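You operate a simulated robot arm through the tools that you are given. There is no shell and no other tool.

Carry out the task below with a simulated robot arm. There is one attempt and no reset: what you move stays moved.

TASK
Crank the tester up, sort the squeezed block by its grade and load block Lot C-47.
Fine: crank to Up, slide out, block to the tray marked as the display says; new block seated, slide pushed in.

It is judged by the outcome, as a careful person would: the job done as asked, and still so three seconds after it is handed in. It fails if anything else is knocked over, pushed out of place, dropped, spilled or broken.

THE ROBOT
A 7-joint arm with a two-finger gripper, fixed in place. Base frame: the origin is on the floor under the middle of its stand, x ahead of it, y to its left, z up; the work surface is at about z = 80. Lengths are in cm, angles in degrees, forces in N, time in s.
With the tool pointing down near the work surface it reaches from about 34 to 72 cm from the base axis. Its first joint turns from -66.0 to 66.0 degrees. Payload 2.45 kg.
The tool frame sits at the grasp point between the pads (the TCP): z along the fingers, y along the line on which they close. The tips reach 2.6 cm beyond it. The gripper opens to 9.6 cm; its body begins 6.9 cm behind the TCP.
Orientation is told as [roll, pitch, yaw] about the base's x, y, z axes, in that order, counted from this pose: with the fingers straight down and closing along the base's y, the tool's x points along the base's -x, its y along +y and its z along -z.

THE INTERFACE
- The arm moves only by the tool jog_arm. Its argument "series" is a list of rows, each an object of numbers (a shift or turn left out is 0, a gripper value left out holds the last): "grip": the gripper command, from -1 (fully open) to 1 (shut), values between in proportion; "dx", "dy", "dz": the shift along the tool's x, y, z in cm; "wx", "wy", "wz": the turn, a rotation vector about the tool's x, y, z in degrees. In form: [{"grip": .., "dx": .., "dy": .., "dz": .., "wx": .., "wy": .., "wz": ..}, ...]. A call has 1 to 20 rows; each row shifts and turns the commanded pose from where the row before left it, along the tool's axes as they then stand. Each row takes 0.2 s and may step no farther than 5 cm and 8.6 degrees from the row before; otherwise, or with a gripper value out of range, the whole call is refused. A pose out of reach is approached as far as the arm can. The call stops where the force on the tool passes 40 N (or 10 N more than at its start, if that is more) or the arm is blocked; 0.2 s more then pass. Each finger travels about 5 cm/s and halts on what it meets, pressing with about 29 N; the grip force reading is that of the motor and also rises with nothing between the fingers. The clock runs only during rows and for 0.2 s after the last one: add rows that do not move to give the fingers time. The reply holds the time, the measured pose of the TCP, the force on the tool along the base axes, the opening and the grip force, in the units named above and with some noise, with the torque about the TCP (base axes, N m) and any sound that the robot's microphone picked up.
- Cameras (640 x 400 px; columns grow to the right, rows downward): "scene" is fixed at [15.7, -40.56, 141.05]; the picture's right is [0.74, -0.67, 0.00], its down [-0.46, -0.51, -0.72] and it looks along [0.48, 0.54, -0.69] (base axes); focal length 268 px, centre (320, 200). "wrist" rides on the gripper at [8.2, 0.3, -9.8] in the tool frame; the picture's right is [-0.04, 1.00, 0.00], its down [-0.73, -0.03, -0.68] and it looks along [-0.68, -0.03, 0.73] (tool axes); focal length 256 px, centre (320, 200). There is no depth. A picture from a camera that has moved, and an enlarged one, comes with that camera's place and axes in the base frame and with its lens. The place of the scene camera against the robot may be out by one fixed shift of up to 1.2 cm in any direction.
- capture(camera): a new picture of that camera. No time passes.
- enlarge(camera, box): a new picture of the part [left, top, right, bottom] of that camera's present view, enlarged. No time passes.
- close_job(): hands the job in; it is judged then, once.

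Nothing tells you positions but the pictures and the camera data. Unless the task says otherwise, let go and move clear before handing in.

The tools are called after ">>>" as a command line: name --argument value ..., lists and objects as JSON in quotes. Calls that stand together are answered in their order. jog_arm: Moves the arm, as the interface text tells. Its arguments: {"type":"object","properties":{"series":{"type":"array","items":{"type":"object","properties":{"grip":{"type":"number"},"dx":{"type":"number"},"dy":{"type":"number"},"dz":{"type":"number"},"wx":{"type":"number"},"wy":{"type":"number"},"wz":{"type":"number"}}}}},"required":["series"]} The other tools are called the same way: capture (camera) takes a picture; enlarge (camera, box) takes an enlarged picture of a part of a camera's view; close_job () hands the job in.

At the start:

```text
t: 0.0
eef_pos: [44.95, -11.45, 120.15]
tool_rot: [0.1, 0.0, -0.1]
ft_force: [0.4, 0.4, 0.3]
moment: [0.02, 0.01, 0.03]
gripper_width: 9.62
finger_force: 0.0
```

scene: 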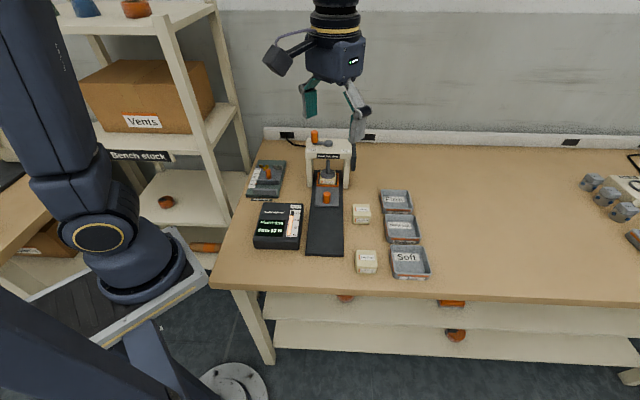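
wrist: 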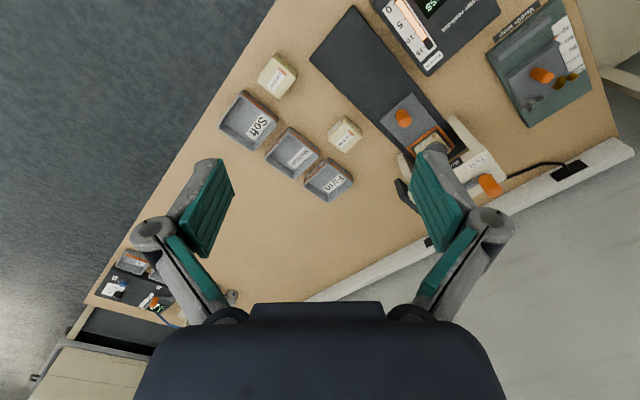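

I see a bench with a tester (white frame, crank, slide with an orange knob), a display, two loose blocks and three trays. I'll take enlarged views to read labels and place everything.

>>> enlarge --camera "scene" --box '[235, 120, 365, 202]'

>>> enlarge --camera "scene" --box '[240, 180, 440, 300]'

>>> enlarge --camera "wrist" --box '[310, 0, 630, 200]'

>>> enlarge --camera "wrist" --box '[200, 30, 400, 210]'

```text
4.88 times, centred on (300, 161) of scene
camera zoom: at [15.7, -40.56, 141.05], right [0.74, -0.67, 0.0], down [-0.46, -0.51, -0.72], along [0.48, 0.54, -0.69], focal length 1305 px, centre (418, 390)
```

zoom: 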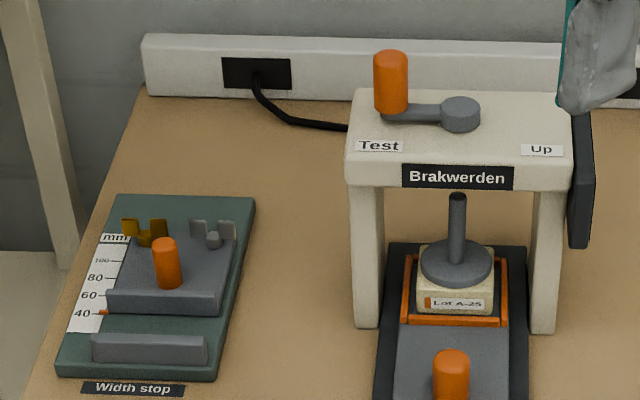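

```text
3.20 times, centred on (340, 240) of scene
camera zoom: at [15.7, -40.56, 141.05], right [0.74, -0.67, 0.0], down [-0.46, -0.51, -0.72], along [0.48, 0.54, -0.69], focal length 856 px, centre (256, 72)
```

zoom: 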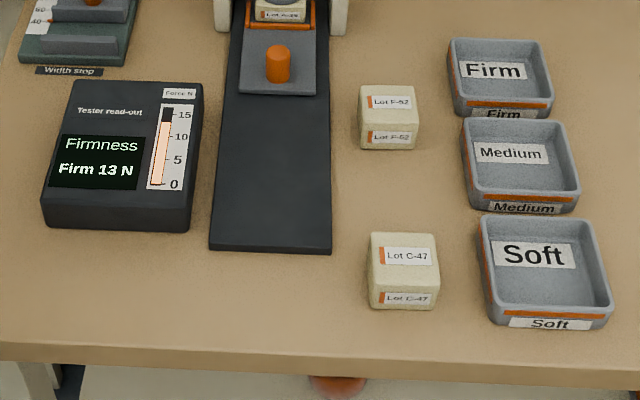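

```text
2.00 times, centred on (470, 100) of wrist
camera zoom: at [36.63, -11.03, 130.06], right [0.04, 1.0, 0.0], down [0.73, -0.03, 0.68], along [0.68, -0.03, -0.73], focal length 512 px, centre (20, 400)
```

zoom: 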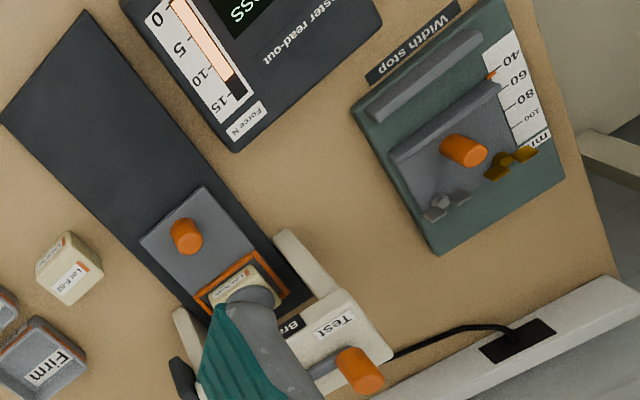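

```text
2.22 times, centred on (300, 120) of wrist
camera zoom: at [36.63, -11.03, 130.06], right [0.04, 1.0, 0.0], down [0.73, -0.03, 0.68], along [0.68, -0.03, -0.73], focal length 569 px, centre (364, 378)
```

zoom: 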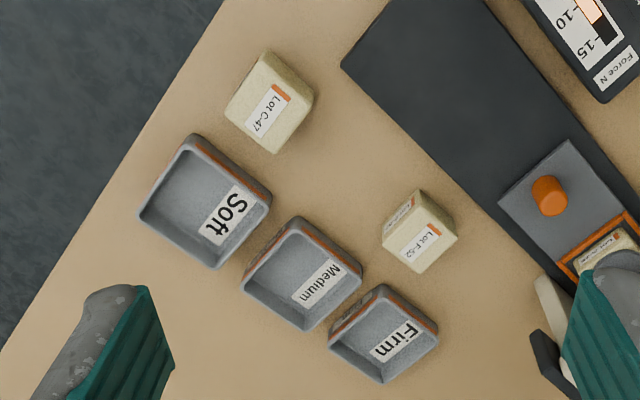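

The display reads "Firm 13 N", so the squeezed Lot A-25 block goes to the Firm tray. The crank knob stands at "Test", with "Up" on the right. I'll look closer at the tester and the other blocks before moving.

>>> enlarge --camera "scene" --box '[295, 125, 359, 165]'

>>> enlarge --camera "scene" --box '[295, 160, 375, 210]'

>>> enlarge --camera "scene" --box '[340, 180, 436, 240]'

>>> enlarge --camera "scene" --box '[340, 225, 436, 285]'

>>> enlarge --camera "scene" --box '[250, 195, 314, 255]'

```text
10.00 times, centred on (327, 145) of scene
camera zoom: at [15.7, -40.56, 141.05], right [0.74, -0.67, 0.0], down [-0.46, -0.51, -0.72], along [0.48, 0.54, -0.69], focal length 2675 px, centre (250, 750)
```

zoom: 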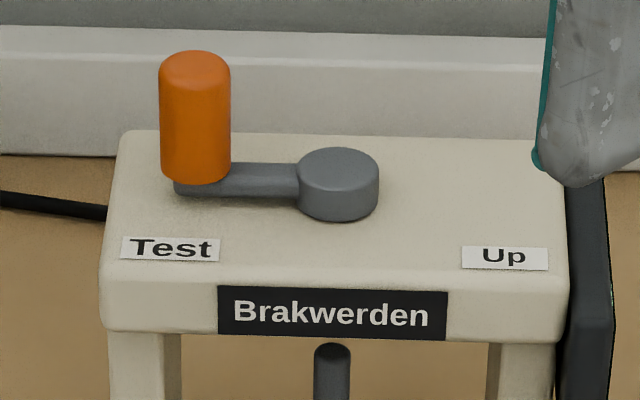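

```text
8.00 times, centred on (335, 185) of scene
camera zoom: at [15.7, -40.56, 141.05], right [0.74, -0.67, 0.0], down [-0.46, -0.51, -0.72], along [0.48, 0.54, -0.69], focal length 2140 px, centre (200, 320)
```

zoom: 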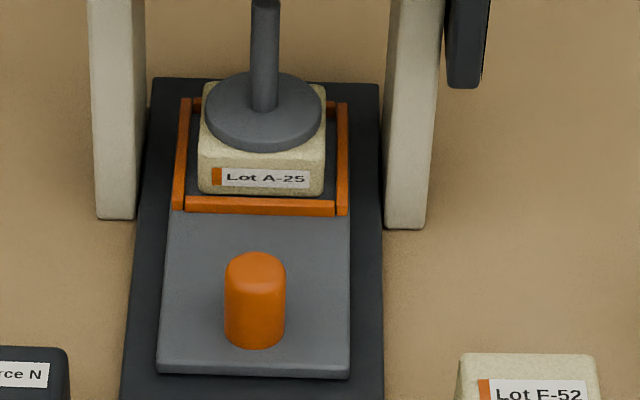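

```text
6.67 times, centred on (388, 210) of scene
camera zoom: at [15.7, -40.56, 141.05], right [0.74, -0.67, 0.0], down [-0.46, -0.51, -0.72], along [0.48, 0.54, -0.69], focal length 1783 px, centre (-133, 133)
```

zoom: 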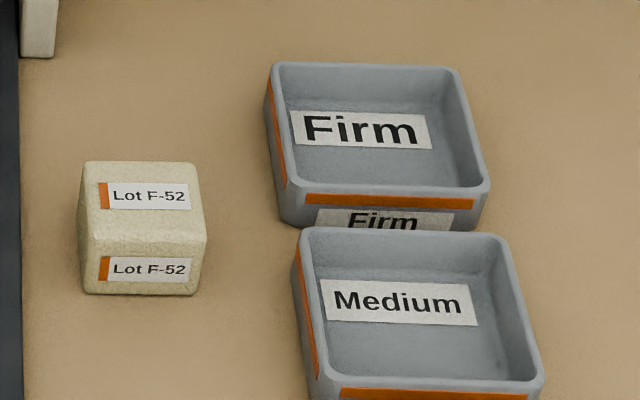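

```text
6.67 times, centred on (388, 255) of scene
camera zoom: at [15.7, -40.56, 141.05], right [0.74, -0.67, 0.0], down [-0.46, -0.51, -0.72], along [0.48, 0.54, -0.69], focal length 1783 px, centre (-133, -167)
```

zoom: 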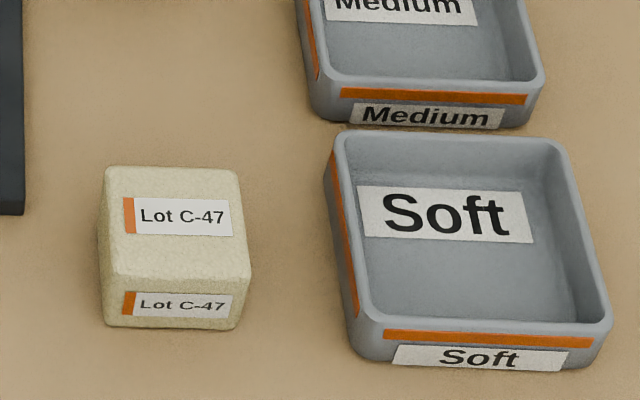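

```text
6.67 times, centred on (282, 225) of scene
camera zoom: at [15.7, -40.56, 141.05], right [0.74, -0.67, 0.0], down [-0.46, -0.51, -0.72], along [0.48, 0.54, -0.69], focal length 1783 px, centre (573, 33)
```

zoom: 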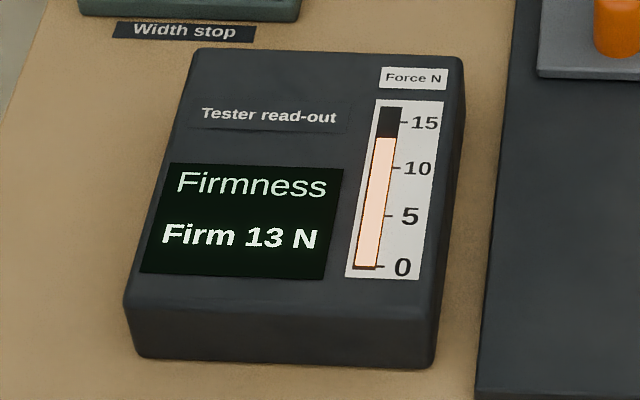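

Plan: turn the wrist so the gripper lines up with the bench (yaw about +48°), then move above the front of the tester for a close look at the crank.

>>> jog_arm --series '[{"grip": -1, "wz": -8}, {"wz": -8}, {"wz": -8}, {"wz": -8}, {"wz": -8}, {"wz": -8}, {"dx": -4}, {"dx": -4}, {"dx": -4, "dz": 2}, {}]'

>>> capture --camera "wrist"

>>> capture --camera "scene"

```text
t: 2.2
eef_pos: [52.91, -2.58, 118.24]
tool_rot: [0.0, 0.0, 48.1]
ft_force: [0.2, 0.8, 1.0]
moment: [-0.01, -0.02, -0.03]
gripper_width: 9.59
finger_force: 0.0
```

```text
taken
camera wrist: at [46.99, -8.36, 128.04], right [-0.72, 0.7, 0.0], down [0.51, 0.53, 0.68], along [0.47, 0.49, -0.73], focal length 256 px, centre (320, 200)
```

wrist: 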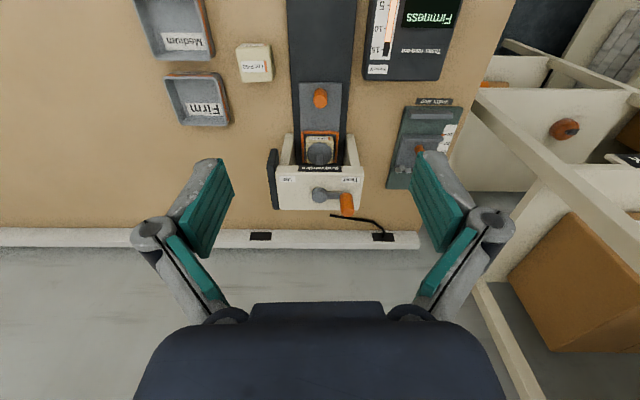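

```text
taken
```

scene: 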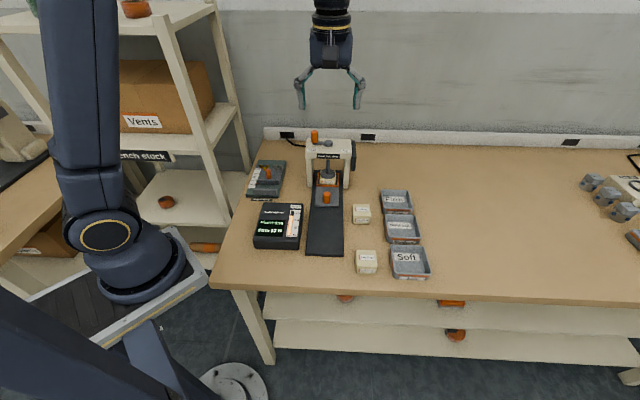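

>>> enlarge --camera "wrist" --box '[260, 120, 400, 220]'

>>> enlarge --camera "wrist" --box '[130, 0, 290, 130]'

>>> enlarge --camera "wrist" --box '[260, 60, 380, 180]'

```text
4.00 times, centred on (330, 170) of wrist
camera zoom: at [46.99, -8.36, 128.04], right [-0.72, 0.7, 0.0], down [0.51, 0.53, 0.68], along [0.47, 0.49, -0.73], focal length 1024 px, centre (280, 320)
```

zoom: 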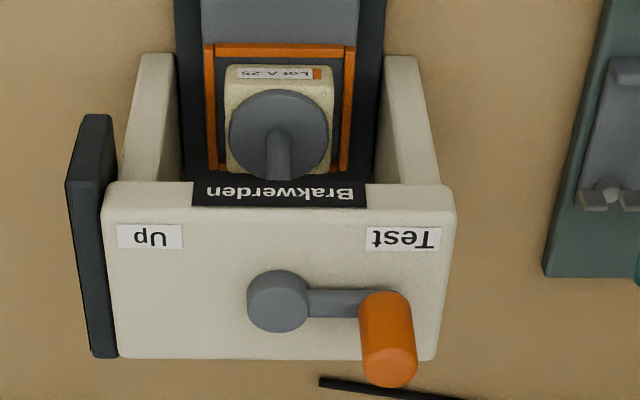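

```text
3.08 times, centred on (210, 65) of wrist
camera zoom: at [46.99, -8.36, 128.04], right [-0.72, 0.7, 0.0], down [0.51, 0.53, 0.68], along [0.47, 0.49, -0.73], focal length 788 px, centre (658, 615)
```

zoom: 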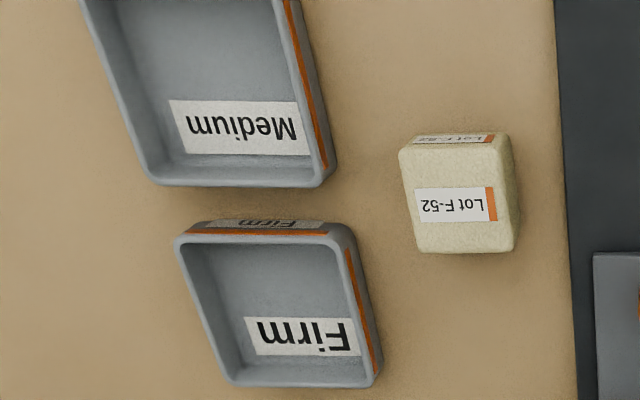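

```text
3.33 times, centred on (320, 120) of wrist
camera zoom: at [46.99, -8.36, 128.04], right [-0.72, 0.7, 0.0], down [0.51, 0.53, 0.68], along [0.47, 0.49, -0.73], focal length 853 px, centre (320, 467)
```

zoom: 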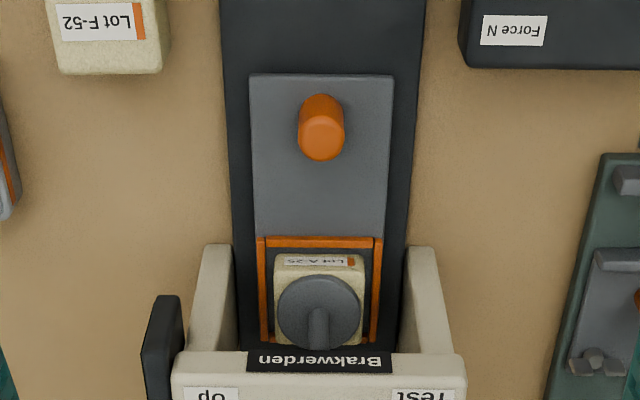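

The crank knob is at about (63.9, 15.3), its hub at about (67.05, 12.15), and the knob top is near z≈100. I'll hover above the "Up" end of the sweep and check how far the wrist can turn there.

>>> jog_arm --series '[{"dx": -4.04, "dy": -1.02, "dz": 1.3}, {"dx": -4.04, "dy": -1.02, "dz": 1.3}, {"dx": -4.04, "dy": -1.02, "dz": 1.3}, {"dx": -4.04, "dy": -1.02, "dz": 1.3}, {"dx": -4.04, "dy": -1.02, "dz": 1.3}, {"wz": -8}, {"wz": -8}, {"wz": -8}, {"wz": -8}, {"wz": -8}, {"wz": -8}, {"wz": -8}, {"wz": -8}, {"wz": -8}, {"wz": -8}, {"wz": -8}, {}]'

>>> capture --camera "wrist"

>>> capture --camera "scene"

```text
t: 5.8
eef_pos: [69.17, 8.57, 111.92]
tool_rot: [-0.1, 0.2, 136.1]
ft_force: [0.8, -0.5, 0.2]
moment: [-0.02, 0.02, -0.01]
gripper_width: 9.6
finger_force: 0.1
out of reach, approached as far as the arm can: row 5
```

```text
taken
camera wrist: at [74.69, 2.65, 121.75], right [-0.72, -0.69, 0.0], down [-0.51, 0.53, 0.68], along [-0.47, 0.49, -0.73], focal length 256 px, centre (320, 200)
```

wrist: 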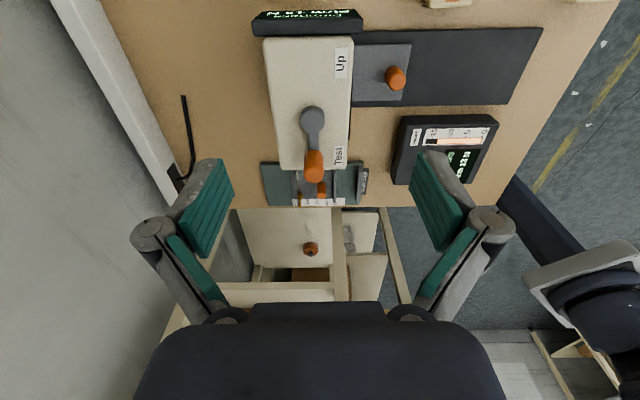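

```text
taken
```

scene: 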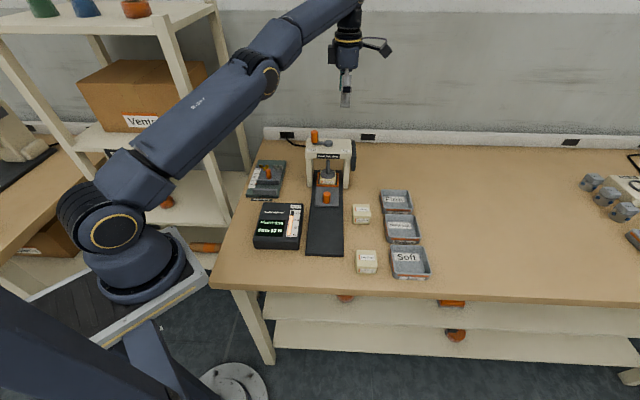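

The wrist turns to 136° here without trouble. The dark plate on the tester's right side seems to carry green text, so I'll read it.

>>> enlarge --camera "wrist" --box '[240, 0, 376, 85]'

>>> enlarge --camera "wrist" --box '[240, 80, 400, 210]'

>>> enlarge --camera "wrist" --box '[380, 110, 508, 190]'

```text
4.71 times, centred on (308, 42) of wrist
camera zoom: at [74.69, 2.65, 121.75], right [-0.72, -0.69, 0.0], down [-0.51, 0.53, 0.68], along [-0.47, 0.49, -0.73], focal length 1205 px, centre (376, 941)
```

zoom: 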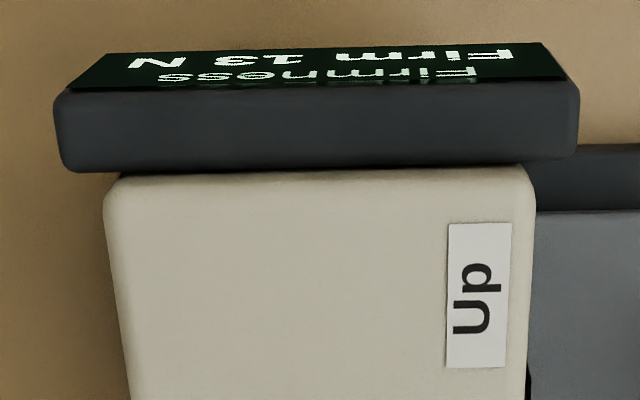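

```text
3.08 times, centred on (320, 145) of wrist
camera zoom: at [74.69, 2.65, 121.75], right [-0.72, -0.69, 0.0], down [-0.51, 0.53, 0.68], along [-0.47, 0.49, -0.73], focal length 788 px, centre (320, 369)
```

zoom: 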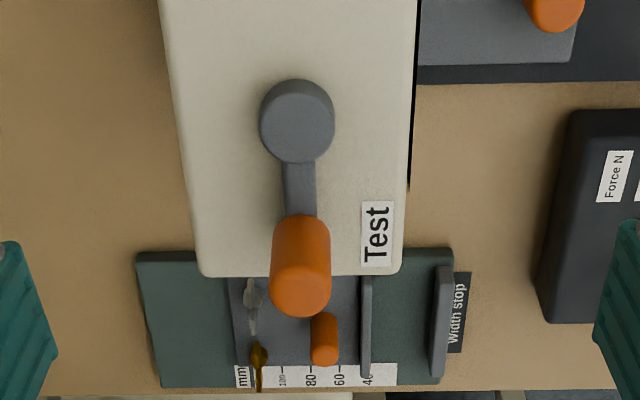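

```text
5.00 times, centred on (444, 150) of wrist
camera zoom: at [74.69, 2.65, 121.75], right [-0.72, -0.69, 0.0], down [-0.51, 0.53, 0.68], along [-0.47, 0.49, -0.73], focal length 1280 px, centre (-300, 450)
```

zoom: 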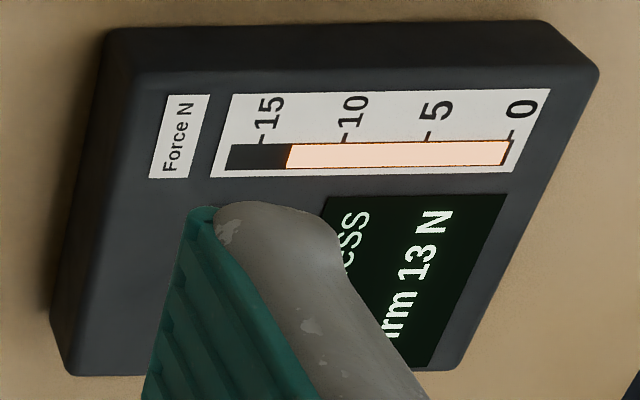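

Both read-outs agree on "Firm 13 N". I'll go back over the hub, turn the wrist to about −45° to start the sweep, and then line up over the knob.

>>> jog_arm --series '[{"dx": -4.4}, {"wz": 8.4}, {"wz": 8.4}, {"wz": 8.4}, {"wz": 8.4}, {"wz": 8.4}, {"wz": 8.4}, {"wz": 8.4}, {"wz": 8.4}, {"wz": 8.4}, {"wz": 8.4}, {"wz": 8.4}, {"wz": 8.4}, {"wz": 8.4}, {"wz": 8.4}, {"wz": 8.4}, {"wz": 8.4}, {"wz": 8.4}, {"wz": 8.4}, {}]'

>>> jog_arm --series '[{"wz": 7.5}, {"wz": 7.5}, {"wz": 7.5}, {"wz": 7}, {}, {}]'

>>> capture --camera "wrist"

```text
t: 10.0
eef_pos: [66.1, 11.59, 111.94]
tool_rot: [0.0, 0.0, -15.3]
ft_force: [0.2, -0.5, -0.2]
moment: [0.0, -0.02, -0.01]
gripper_width: 9.6
finger_force: 0.0
```

```text
t: 11.4
eef_pos: [66.19, 11.49, 111.95]
tool_rot: [0.0, 0.1, -44.6]
ft_force: [0.4, 0.8, -0.4]
moment: [0.01, -0.01, 0.01]
gripper_width: 9.62
finger_force: 0.0
```

```text
taken
camera wrist: at [60.42, 17.58, 121.79], right [0.73, 0.68, 0.0], down [0.5, -0.54, 0.68], along [0.46, -0.5, -0.73], focal length 256 px, centre (320, 200)
```

wrist: 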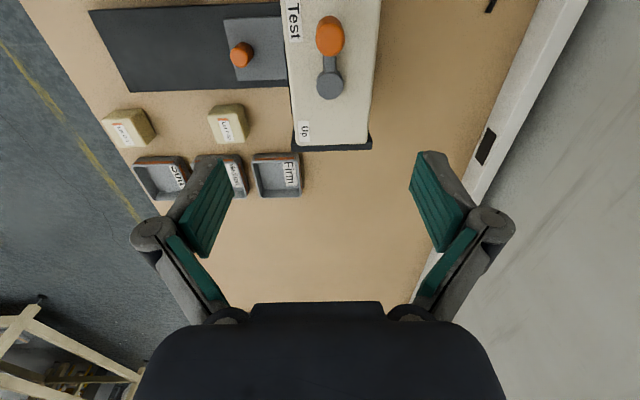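

>>> enlarge --camera "wrist" --box '[270, 0, 398, 110]'

```text
3.64 times, centred on (334, 55) of wrist
camera zoom: at [60.42, 17.58, 121.79], right [0.73, 0.68, 0.0], down [0.5, -0.54, 0.68], along [0.46, -0.5, -0.73], focal length 931 px, centre (269, 727)
```

zoom: 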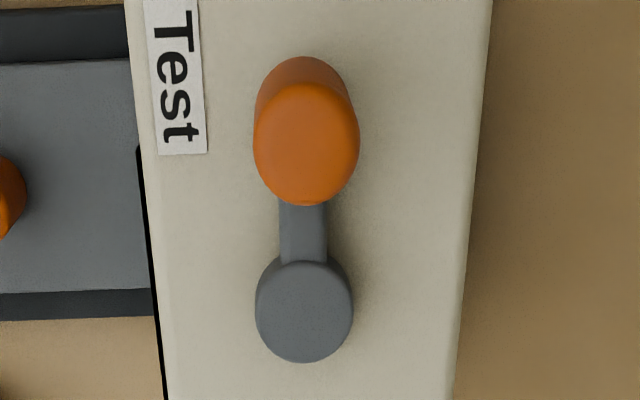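

>>> jog_arm --series '[{"dx": 4.24, "dy": 0.82}, {"dz": 3}, {"dz": 3}, {"dz": 3}, {}, {}]'

>>> capture --camera "scene"

>>> enlarge --camera "scene" --box '[270, 90, 366, 150]'

>>> capture --camera "wrist"

```text
t: 12.8
eef_pos: [63.48, 15.01, 103.09]
tool_rot: [-0.1, 0.0, -44.6]
ft_force: [-0.1, 0.2, 0.2]
moment: [-0.03, -0.01, -0.04]
gripper_width: 9.59
finger_force: 0.1
```

```text
taken
```

scene: 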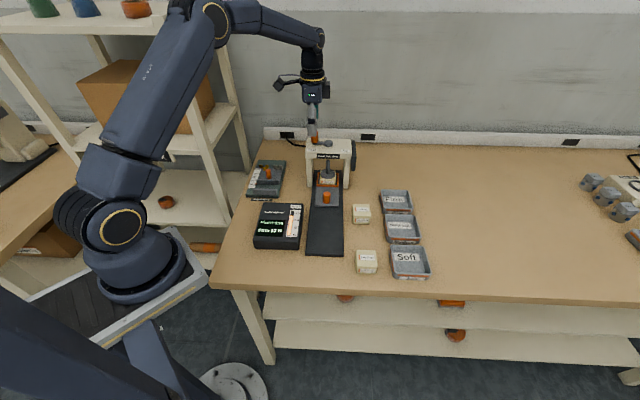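

```text
6.67 times, centred on (318, 120) of scene
camera zoom: at [15.7, -40.56, 141.05], right [0.74, -0.67, 0.0], down [-0.46, -0.51, -0.72], along [0.48, 0.54, -0.69], focal length 1783 px, centre (333, 733)
```

zoom: 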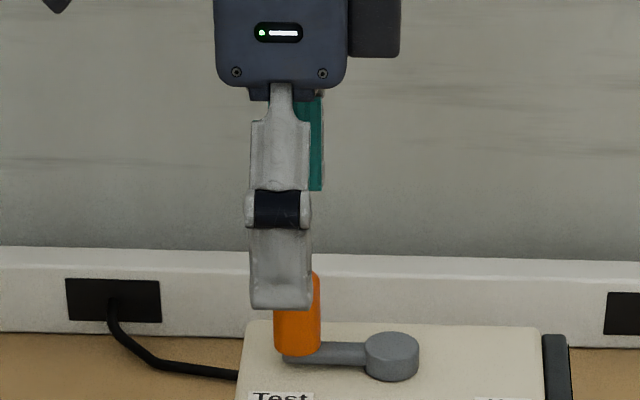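

```text
taken
camera wrist: at [57.86, 21.0, 112.86], right [0.73, 0.68, 0.0], down [0.5, -0.54, 0.68], along [0.46, -0.5, -0.73], focal length 256 px, centre (320, 200)
```

wrist: 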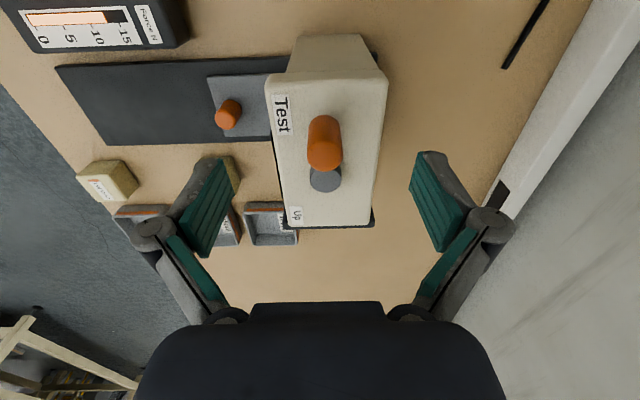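

Aligned over the knob; I'll lower so the tips stop about 1 cm above the lever level, then close on the knob.

>>> jog_arm --series '[{"dx": -0.21, "dy": 0.24, "dz": 1.6}, {"dz": 1.7}, {}, {"grip": 1}, {}, {}, {}, {}, {}, {}]'

>>> enlarge --camera "scene" --box '[270, 90, 366, 150]'

>>> capture --camera "wrist"

```text
t: 15.0
eef_pos: [63.85, 14.98, 99.62]
tool_rot: [0.0, 0.0, -44.8]
ft_force: [-3.1, -2.8, -0.2]
moment: [-0.04, 0.14, -0.04]
gripper_width: 2.09
finger_force: 45.2
```

```text
6.67 times, centred on (318, 120) of scene
camera zoom: at [15.69, -40.57, 141.05], right [0.74, -0.67, 0.0], down [-0.46, -0.51, -0.72], along [0.48, 0.54, -0.69], focal length 1783 px, centre (333, 733)
```

zoom: 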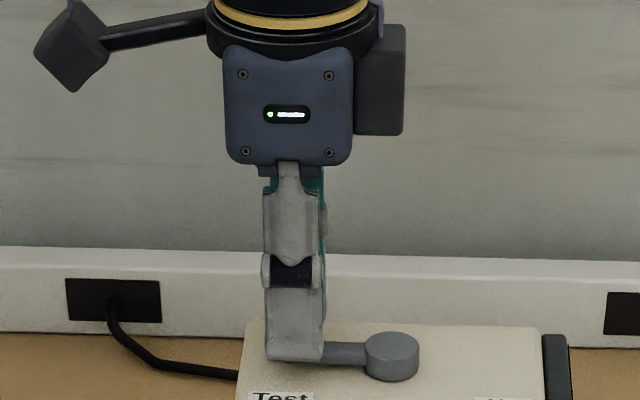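

```text
taken
camera wrist: at [58.24, 21.06, 109.45], right [0.73, 0.68, 0.0], down [0.5, -0.54, 0.68], along [0.46, -0.5, -0.73], focal length 256 px, centre (320, 200)
```

wrist: 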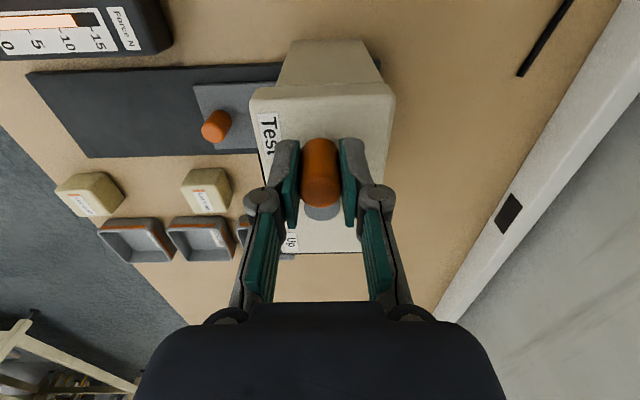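

The knob is gripped (2.1 cm). I'll try a short stretch of the arc toward the front (counter-clockwise from above) and watch the forces.

>>> jog_arm --series '[{"dx": -0.024, "dy": -0.463, "wz": -6}, {"dx": -0.024, "dy": -0.463, "wz": -6}, {"dx": -0.024, "dy": -0.463, "wz": -6}]'

>>> capture --camera "wrist"

```text
t: 15.8
eef_pos: [63.27, 14.1, 99.58]
tool_rot: [0.1, 0.0, -26.6]
ft_force: [-0.8, 0.9, -2.0]
moment: [-0.1, -0.22, 0.0]
gripper_width: 2.08
finger_force: 45.4
```

```text
taken
camera wrist: at [55.91, 18.06, 109.45], right [0.48, 0.88, 0.0], down [0.64, -0.35, 0.68], along [0.59, -0.33, -0.73], focal length 256 px, centre (320, 200)
```

wrist: 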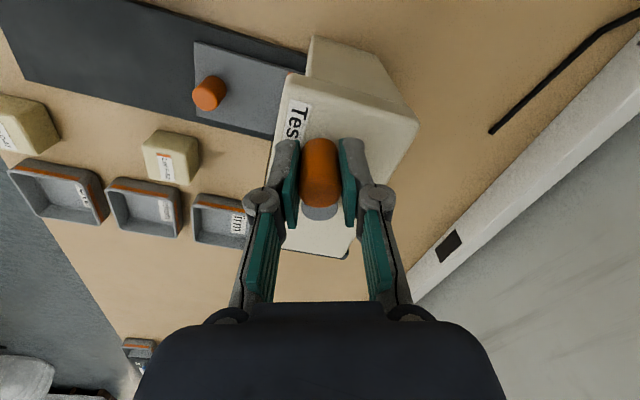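

The lever follows with very low force, so this direction is free. Continuing the arc.

>>> jog_arm --series '[{"dx": -0.024, "dy": -0.463, "wz": -6}, {"dx": -0.024, "dy": -0.463, "wz": -6}, {"dx": -0.024, "dy": -0.463, "wz": -6}, {"dx": -0.024, "dy": -0.463, "wz": -6}, {"dx": -0.024, "dy": -0.463, "wz": -6}, {"dx": -0.024, "dy": -0.463, "wz": -6}, {"dx": -0.024, "dy": -0.463, "wz": -6}, {"dx": -0.024, "dy": -0.463, "wz": -6}, {"dx": -0.024, "dy": -0.463, "wz": -6}, {"dx": -0.024, "dy": -0.463, "wz": -6}, {"dx": -0.024, "dy": -0.463, "wz": -6}, {"dx": -0.024, "dy": -0.463, "wz": -6}]'

>>> capture --camera "wrist"

>>> enlarge --camera "scene" --box '[280, 110, 376, 210]'

```text
t: 18.4
eef_pos: [64.07, 8.67, 99.66]
tool_rot: [0.0, 0.1, 45.3]
ft_force: [-13.2, -12.8, -6.8]
moment: [-0.84, 0.66, -0.01]
gripper_width: 2.1
finger_force: 45.0
```

```text
taken
camera wrist: at [57.93, 3.2, 109.49], right [-0.68, 0.73, 0.0], down [0.54, 0.5, 0.68], along [0.49, 0.46, -0.74], focal length 256 px, centre (320, 200)
```

wrist: 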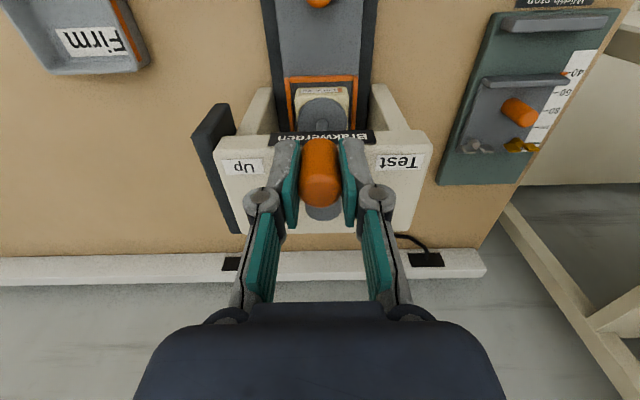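

```text
4.00 times, centred on (328, 160) of scene
camera zoom: at [15.68, -40.59, 141.04], right [0.74, -0.67, 0.0], down [-0.46, -0.51, -0.72], along [0.48, 0.54, -0.69], focal length 1070 px, centre (288, 360)
```

zoom: 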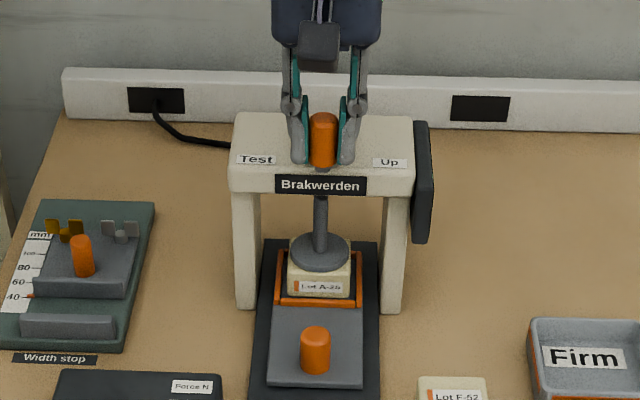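

Half way around; the reaction shows my arc is a few millimetres too tight, so I'll ease it outward and carry on.

>>> jog_arm --series '[{"dx": 0.15, "dy": -0.463, "wz": -6}, {"dx": -0.024, "dy": -0.47, "wz": -6}, {"dx": -0.024, "dy": -0.47, "wz": -6}, {"dx": -0.024, "dy": -0.47, "wz": -6}, {"dx": -0.024, "dy": -0.47, "wz": -6}, {"dx": -0.024, "dy": -0.47, "wz": -6}, {"dx": -0.024, "dy": -0.47, "wz": -6}]'

>>> enlarge --camera "scene" --box '[280, 110, 376, 210]'

```text
t: 20.0
eef_pos: [66.68, 7.42, 99.54]
tool_rot: [0.0, -0.1, 87.5]
ft_force: [0.0, -5.3, -15.0]
moment: [0.02, -0.02, -0.01]
gripper_width: 2.11
finger_force: 45.1
```

```text
4.00 times, centred on (328, 160) of scene
camera zoom: at [15.73, -40.57, 141.04], right [0.74, -0.67, 0.0], down [-0.46, -0.51, -0.72], along [0.48, 0.54, -0.69], focal length 1070 px, centre (288, 360)
```

zoom: 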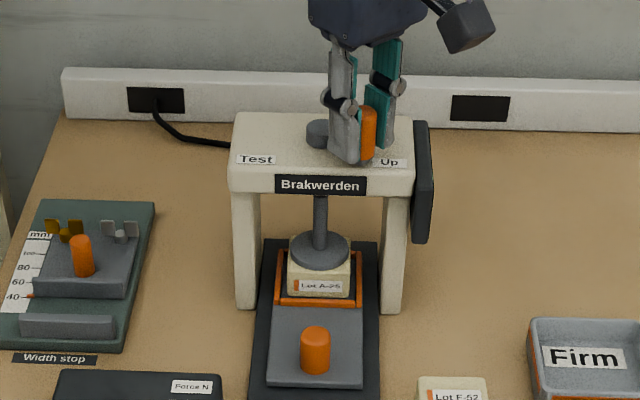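

>>> jog_arm --series '[{"dx": -0.024, "dy": -0.47, "dz": 0.08, "wz": -6}, {"dx": -0.024, "dy": -0.47, "wz": -6}, {"dx": -0.024, "dy": -0.47, "wz": -6}, {"dx": -0.024, "dy": -0.47, "wz": -6}, {"dx": -0.024, "dy": -0.47, "wz": -6}]'

>>> enlarge --camera "scene" --box '[280, 110, 376, 210]'

```text
t: 21.2
eef_pos: [68.98, 8.02, 99.65]
tool_rot: [-0.1, -0.1, 117.3]
ft_force: [-0.9, 1.2, 3.5]
moment: [0.29, 0.1, 0.04]
gripper_width: 2.12
finger_force: 44.8
```

```text
4.00 times, centred on (328, 160) of scene
camera zoom: at [15.69, -40.56, 141.05], right [0.74, -0.67, 0.0], down [-0.46, -0.51, -0.72], along [0.48, 0.54, -0.69], focal length 1070 px, centre (288, 360)
```

zoom: 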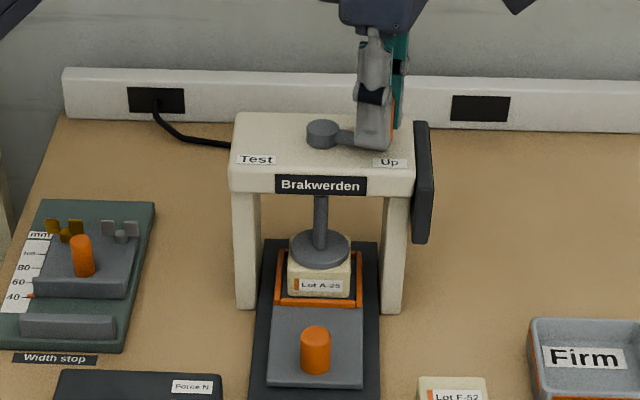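

>>> jog_arm --series '[{"dx": -0.024, "dy": -0.47, "wz": -6}, {"dx": -0.024, "dy": -0.47, "wz": -6}, {"dx": -0.024, "dy": -0.47, "wz": -6}, {}]'

>>> enlarge --camera "scene" --box '[280, 110, 376, 210]'

>>> capture --camera "wrist"

```text
t: 22.2
eef_pos: [70.01, 8.67, 99.61]
tool_rot: [-0.1, 0.0, 135.5]
ft_force: [-1.8, 1.9, 9.1]
moment: [0.21, 0.24, 0.02]
gripper_width: 2.09
finger_force: 45.3
```

```text
4.00 times, centred on (328, 160) of scene
camera zoom: at [15.68, -40.56, 141.05], right [0.74, -0.67, 0.0], down [-0.46, -0.51, -0.72], along [0.48, 0.54, -0.69], focal length 1070 px, centre (288, 360)
```

zoom: 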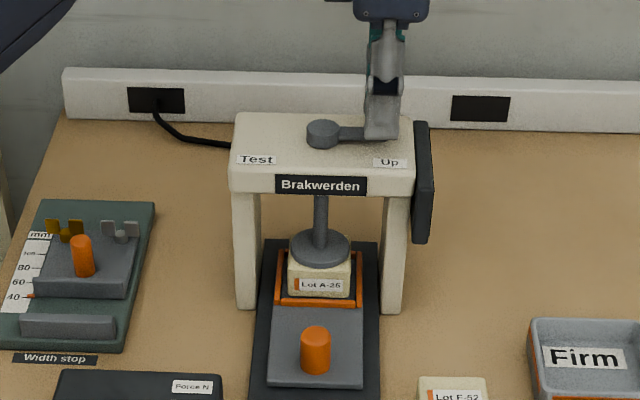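

```text
taken
camera wrist: at [75.63, 2.86, 109.47], right [-0.73, -0.68, 0.0], down [-0.5, 0.54, 0.68], along [-0.46, 0.5, -0.73], focal length 256 px, centre (320, 200)
```

wrist: 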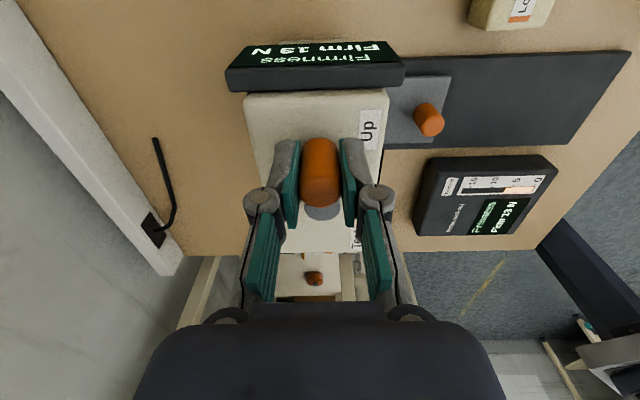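

>>> enlarge --camera "scene" --box '[303, 160, 359, 195]'

>>> jog_arm --series '[{"dx": -0.012, "dy": -0.24, "wz": -3}, {"dx": -0.012, "dy": -0.24, "wz": -3}, {}]'

>>> enlarge --camera "scene" --box '[303, 160, 359, 195]'

>>> enlarge --camera "scene" --box '[295, 120, 375, 170]'

```text
11.43 times, centred on (331, 178) of scene
camera zoom: at [15.68, -40.56, 141.05], right [0.74, -0.67, 0.0], down [-0.46, -0.51, -0.72], along [0.48, 0.54, -0.69], focal length 3057 px, centre (194, 457)
```

zoom: 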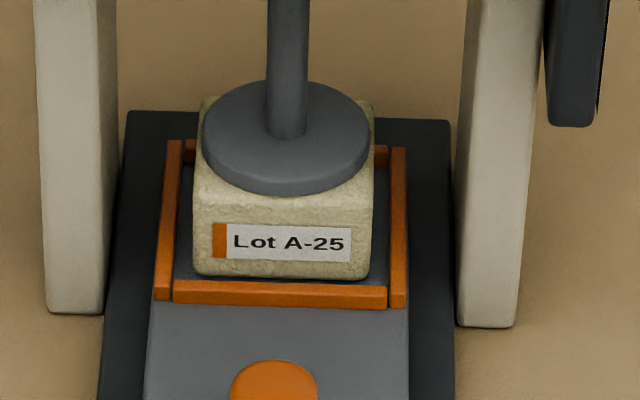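

```text
t: 23.0
eef_pos: [70.61, 9.19, 99.64]
tool_rot: [0.0, 0.1, 141.5]
ft_force: [-1.8, 2.2, 9.9]
moment: [0.12, 0.21, 0.02]
gripper_width: 2.08
finger_force: 44.9
```

```text
11.43 times, centred on (331, 178) of scene
camera zoom: at [15.67, -40.56, 141.05], right [0.74, -0.67, 0.0], down [-0.46, -0.51, -0.72], along [0.48, 0.54, -0.69], focal length 3057 px, centre (194, 457)
```

zoom: 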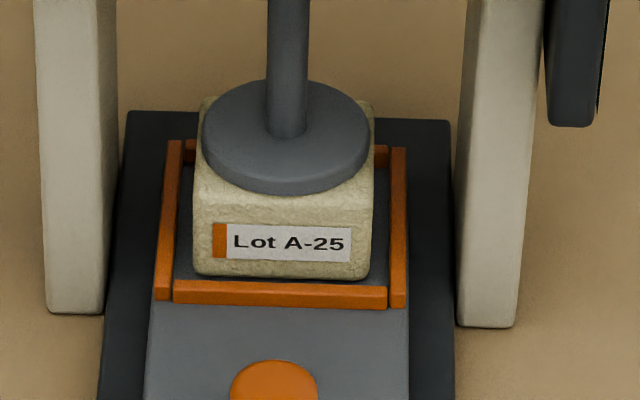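

```text
8.00 times, centred on (335, 145) of scene
camera zoom: at [15.67, -40.56, 141.05], right [0.74, -0.67, 0.0], down [-0.46, -0.51, -0.72], along [0.48, 0.54, -0.69], focal length 2140 px, centre (200, 640)
```

zoom: 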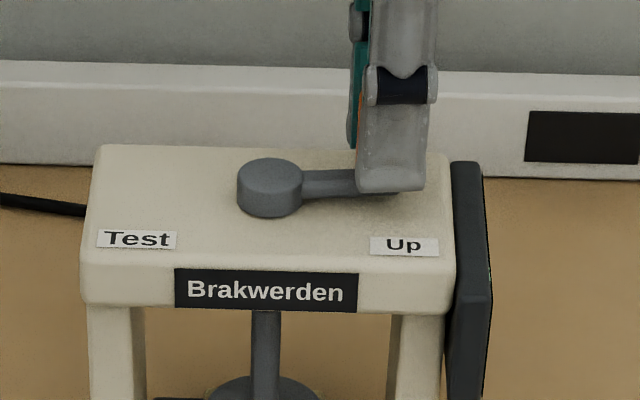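

The block has un-squeezed and the plunger has risen. I'll probe a few more degrees for an end stop.

>>> jog_arm --series '[{"dx": -0.012, "dy": -0.24, "wz": -3}, {"dx": -0.012, "dy": -0.24, "wz": -3}, {}]'

>>> enlarge --camera "scene" --box '[303, 160, 359, 195]'

>>> enlarge --camera "scene" --box '[295, 120, 375, 170]'

```text
t: 23.8
eef_pos: [70.83, 9.61, 99.62]
tool_rot: [-0.1, 0.1, 147.3]
ft_force: [-2.0, 1.4, 16.6]
moment: [0.21, 0.33, 0.02]
gripper_width: 2.1
finger_force: 45.1
```

```text
11.43 times, centred on (331, 178) of scene
camera zoom: at [15.66, -40.56, 141.05], right [0.74, -0.67, 0.0], down [-0.46, -0.51, -0.72], along [0.48, 0.54, -0.69], focal length 3057 px, centre (194, 457)
```

zoom: 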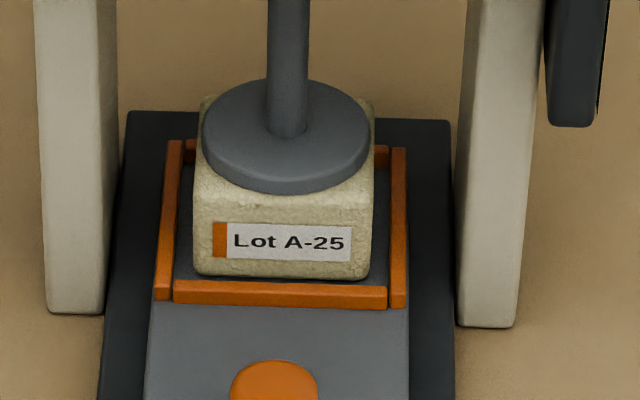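

```text
8.00 times, centred on (335, 145) of scene
camera zoom: at [15.66, -40.56, 141.05], right [0.74, -0.67, 0.0], down [-0.46, -0.51, -0.72], along [0.48, 0.54, -0.69], focal length 2140 px, centre (200, 640)
```

zoom: 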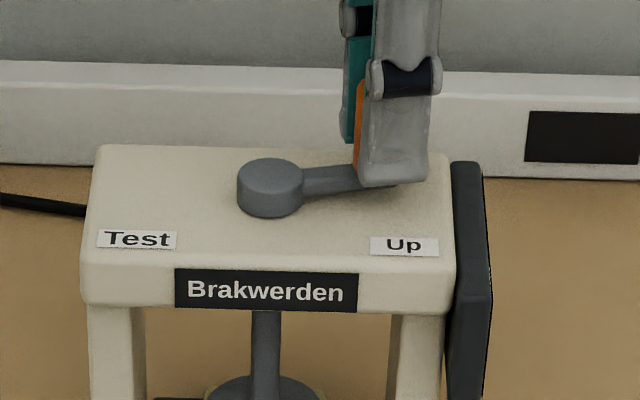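

No hard stop there; the lever is now a little past "Up". I'll bring it back to point squarely at the Up side, then release and lift clear.

>>> jog_arm --series '[{"dx": -0.02, "dy": 0.39, "wz": 5}, {"dx": -0.02, "dy": 0.39, "wz": 5}, {"dx": -0.01, "dy": 0.12, "wz": 1.5}, {}, {}]'

>>> enlarge --camera "scene" --box '[295, 120, 375, 170]'

```text
t: 25.0
eef_pos: [70.21, 8.81, 99.68]
tool_rot: [-0.1, 0.2, 135.8]
ft_force: [1.4, -1.6, 19.3]
moment: [-0.04, -0.13, 0.02]
gripper_width: 2.11
finger_force: 45.1
```

```text
8.00 times, centred on (335, 145) of scene
camera zoom: at [15.66, -40.57, 141.05], right [0.74, -0.67, 0.0], down [-0.46, -0.51, -0.72], along [0.48, 0.54, -0.69], focal length 2140 px, centre (200, 640)
```

zoom: 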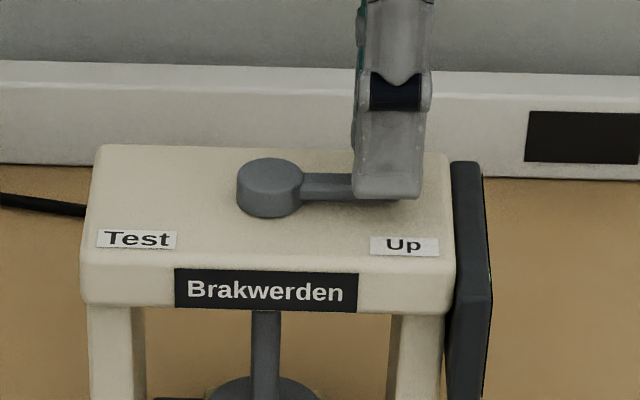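

>>> jog_arm --series '[{"grip": -1}, {}, {}, {}, {"dz": -2}, {"dz": -2}, {}]'

>>> enlarge --camera "scene" --box '[280, 110, 376, 210]'

```text
t: 26.6
eef_pos: [70.07, 8.62, 103.4]
tool_rot: [0.0, -0.1, 135.8]
ft_force: [0.8, 0.1, 0.2]
moment: [-0.01, 0.01, 0.03]
gripper_width: 9.58
finger_force: 0.1
```

```text
4.00 times, centred on (328, 160) of scene
camera zoom: at [15.7, -40.56, 141.05], right [0.74, -0.67, 0.0], down [-0.46, -0.51, -0.72], along [0.48, 0.54, -0.69], focal length 1070 px, centre (288, 360)
```

zoom: 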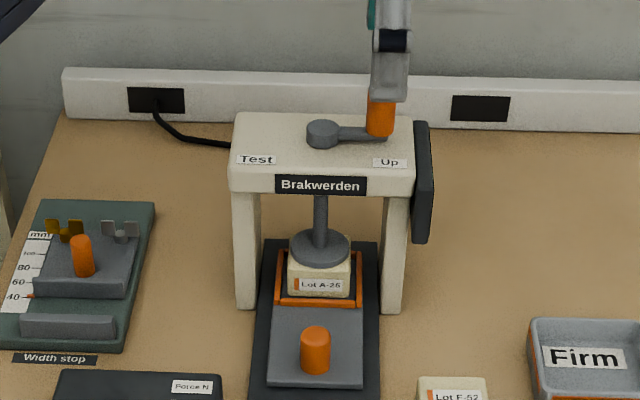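

The lever stays at Up. Now I'll back away, turn the gripper square with the tester (yaw ≈45°) and look at the slide.

>>> jog_arm --series '[{"dy": 2, "dz": -3}, {"dy": 3, "dz": -3}, {"dy": 3.5, "dz": -2}, {"dy": 3.5, "wz": 8.2}, {"wz": 8.3}, {"wz": 8.3}, {"wz": 8.3}, {"wz": 8.3}, {"wz": 8.3}, {"wz": 8.3}, {"wz": 8.3}, {"wz": 8.3}, {"wz": 8.3}, {"wz": 8.3}, {}, {}]'

>>> capture --camera "wrist"

>>> capture --camera "scene"

```text
t: 30.0
eef_pos: [61.91, 0.19, 111.57]
tool_rot: [0.0, 0.0, 44.7]
ft_force: [0.8, 0.0, -0.1]
moment: [0.04, 0.03, -0.02]
gripper_width: 9.58
finger_force: 0.0
```

```text
taken
camera wrist: at [55.69, -5.17, 121.4], right [-0.67, 0.74, 0.0], down [0.54, 0.49, 0.68], along [0.5, 0.46, -0.73], focal length 256 px, centre (320, 200)
```

wrist: 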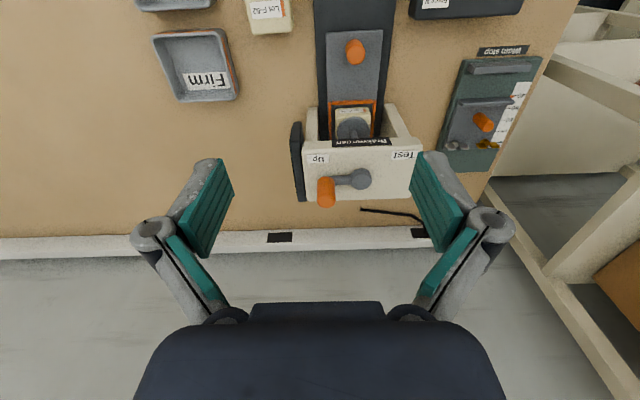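

```text
taken
```

scene: 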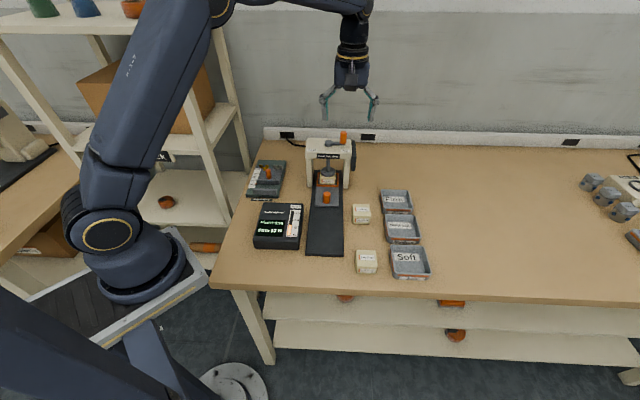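

>>> jog_arm --series '[{"dx": 1.97, "dy": 0.82, "dz": 3.3}, {"dx": 1.97, "dy": 0.82, "dz": 3.3}, {"dx": 1.97, "dy": 0.82, "dz": 3.3}, {"dx": 1.97, "dy": 0.82, "dz": 3.3}, {}, {}]'

>>> capture --camera "wrist"

>>> enlarge --camera "wrist" --box '[240, 100, 400, 260]'

```text
t: 31.4
eef_pos: [54.01, -2.99, 98.47]
tool_rot: [0.0, -0.1, 44.7]
ft_force: [-0.8, -0.3, -0.7]
moment: [0.01, 0.03, -0.02]
gripper_width: 9.6
finger_force: 0.1
```

```text
taken
camera wrist: at [47.81, -8.39, 108.34], right [-0.67, 0.74, 0.0], down [0.54, 0.49, 0.68], along [0.5, 0.46, -0.73], focal length 256 px, centre (320, 200)
```

wrist: 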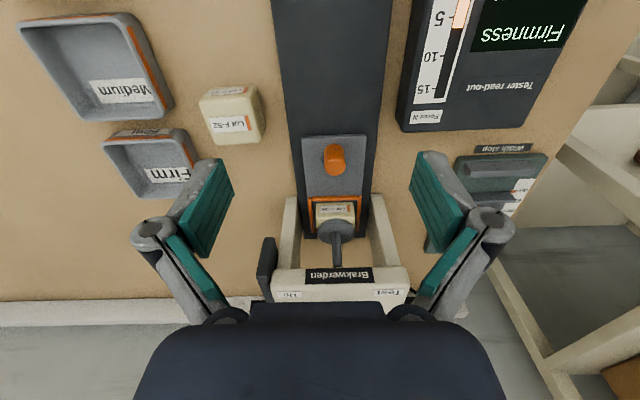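

```text
2.50 times, centred on (320, 180) of wrist
camera zoom: at [47.81, -8.39, 108.34], right [-0.67, 0.74, 0.0], down [0.54, 0.49, 0.68], along [0.5, 0.46, -0.73], focal length 640 px, centre (320, 250)
```

zoom: 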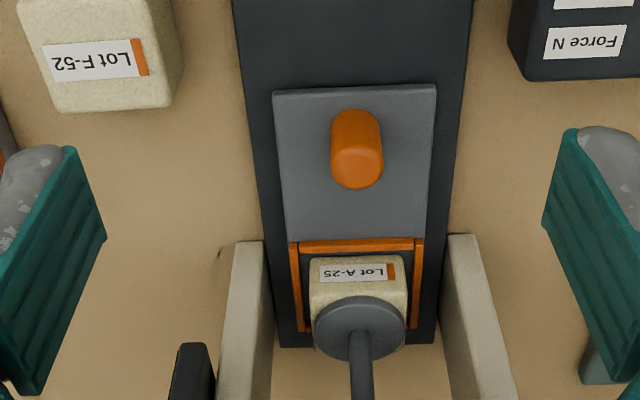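

The plunger looks clear of the block. The slide knob is at about (59.0, 4.0), z≈82–85; I'll open partly (≈5 cm) and come down over it.

>>> jog_arm --series '[{"grip": -0.1, "dx": -4.23, "dy": 0.73}, {"dx": -4.23, "dy": 0.73}, {"dz": 3.2}, {"dz": 3.2}, {"dz": 3}, {}, {}]'

>>> capture --camera "wrist"

>>> enlarge --camera "scene" --box '[280, 130, 376, 210]'

```text
t: 33.0
eef_pos: [58.9, 4.12, 88.96]
tool_rot: [0.1, 0.0, 44.6]
ft_force: [0.0, 0.2, 0.3]
moment: [-0.03, 0.04, 0.0]
gripper_width: 5.29
finger_force: 0.0
```

```text
taken
camera wrist: at [52.8, -1.4, 98.86], right [-0.67, 0.74, 0.0], down [0.54, 0.49, 0.68], along [0.5, 0.46, -0.73], focal length 256 px, centre (320, 200)
```

wrist: 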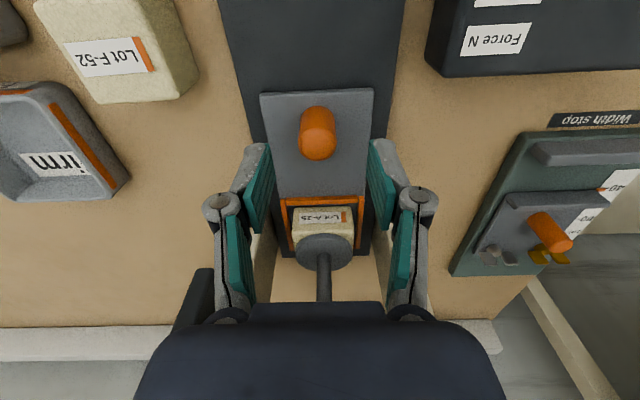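

```text
5.00 times, centred on (328, 170) of scene
camera zoom: at [15.7, -40.56, 141.05], right [0.74, -0.67, 0.0], down [-0.46, -0.51, -0.72], along [0.48, 0.54, -0.69], focal length 1338 px, centre (280, 350)
```

zoom: 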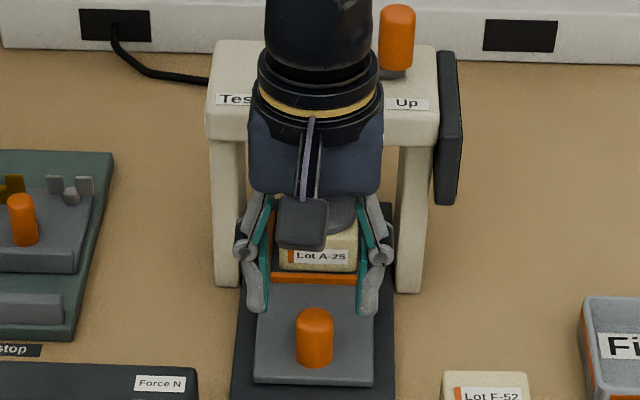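

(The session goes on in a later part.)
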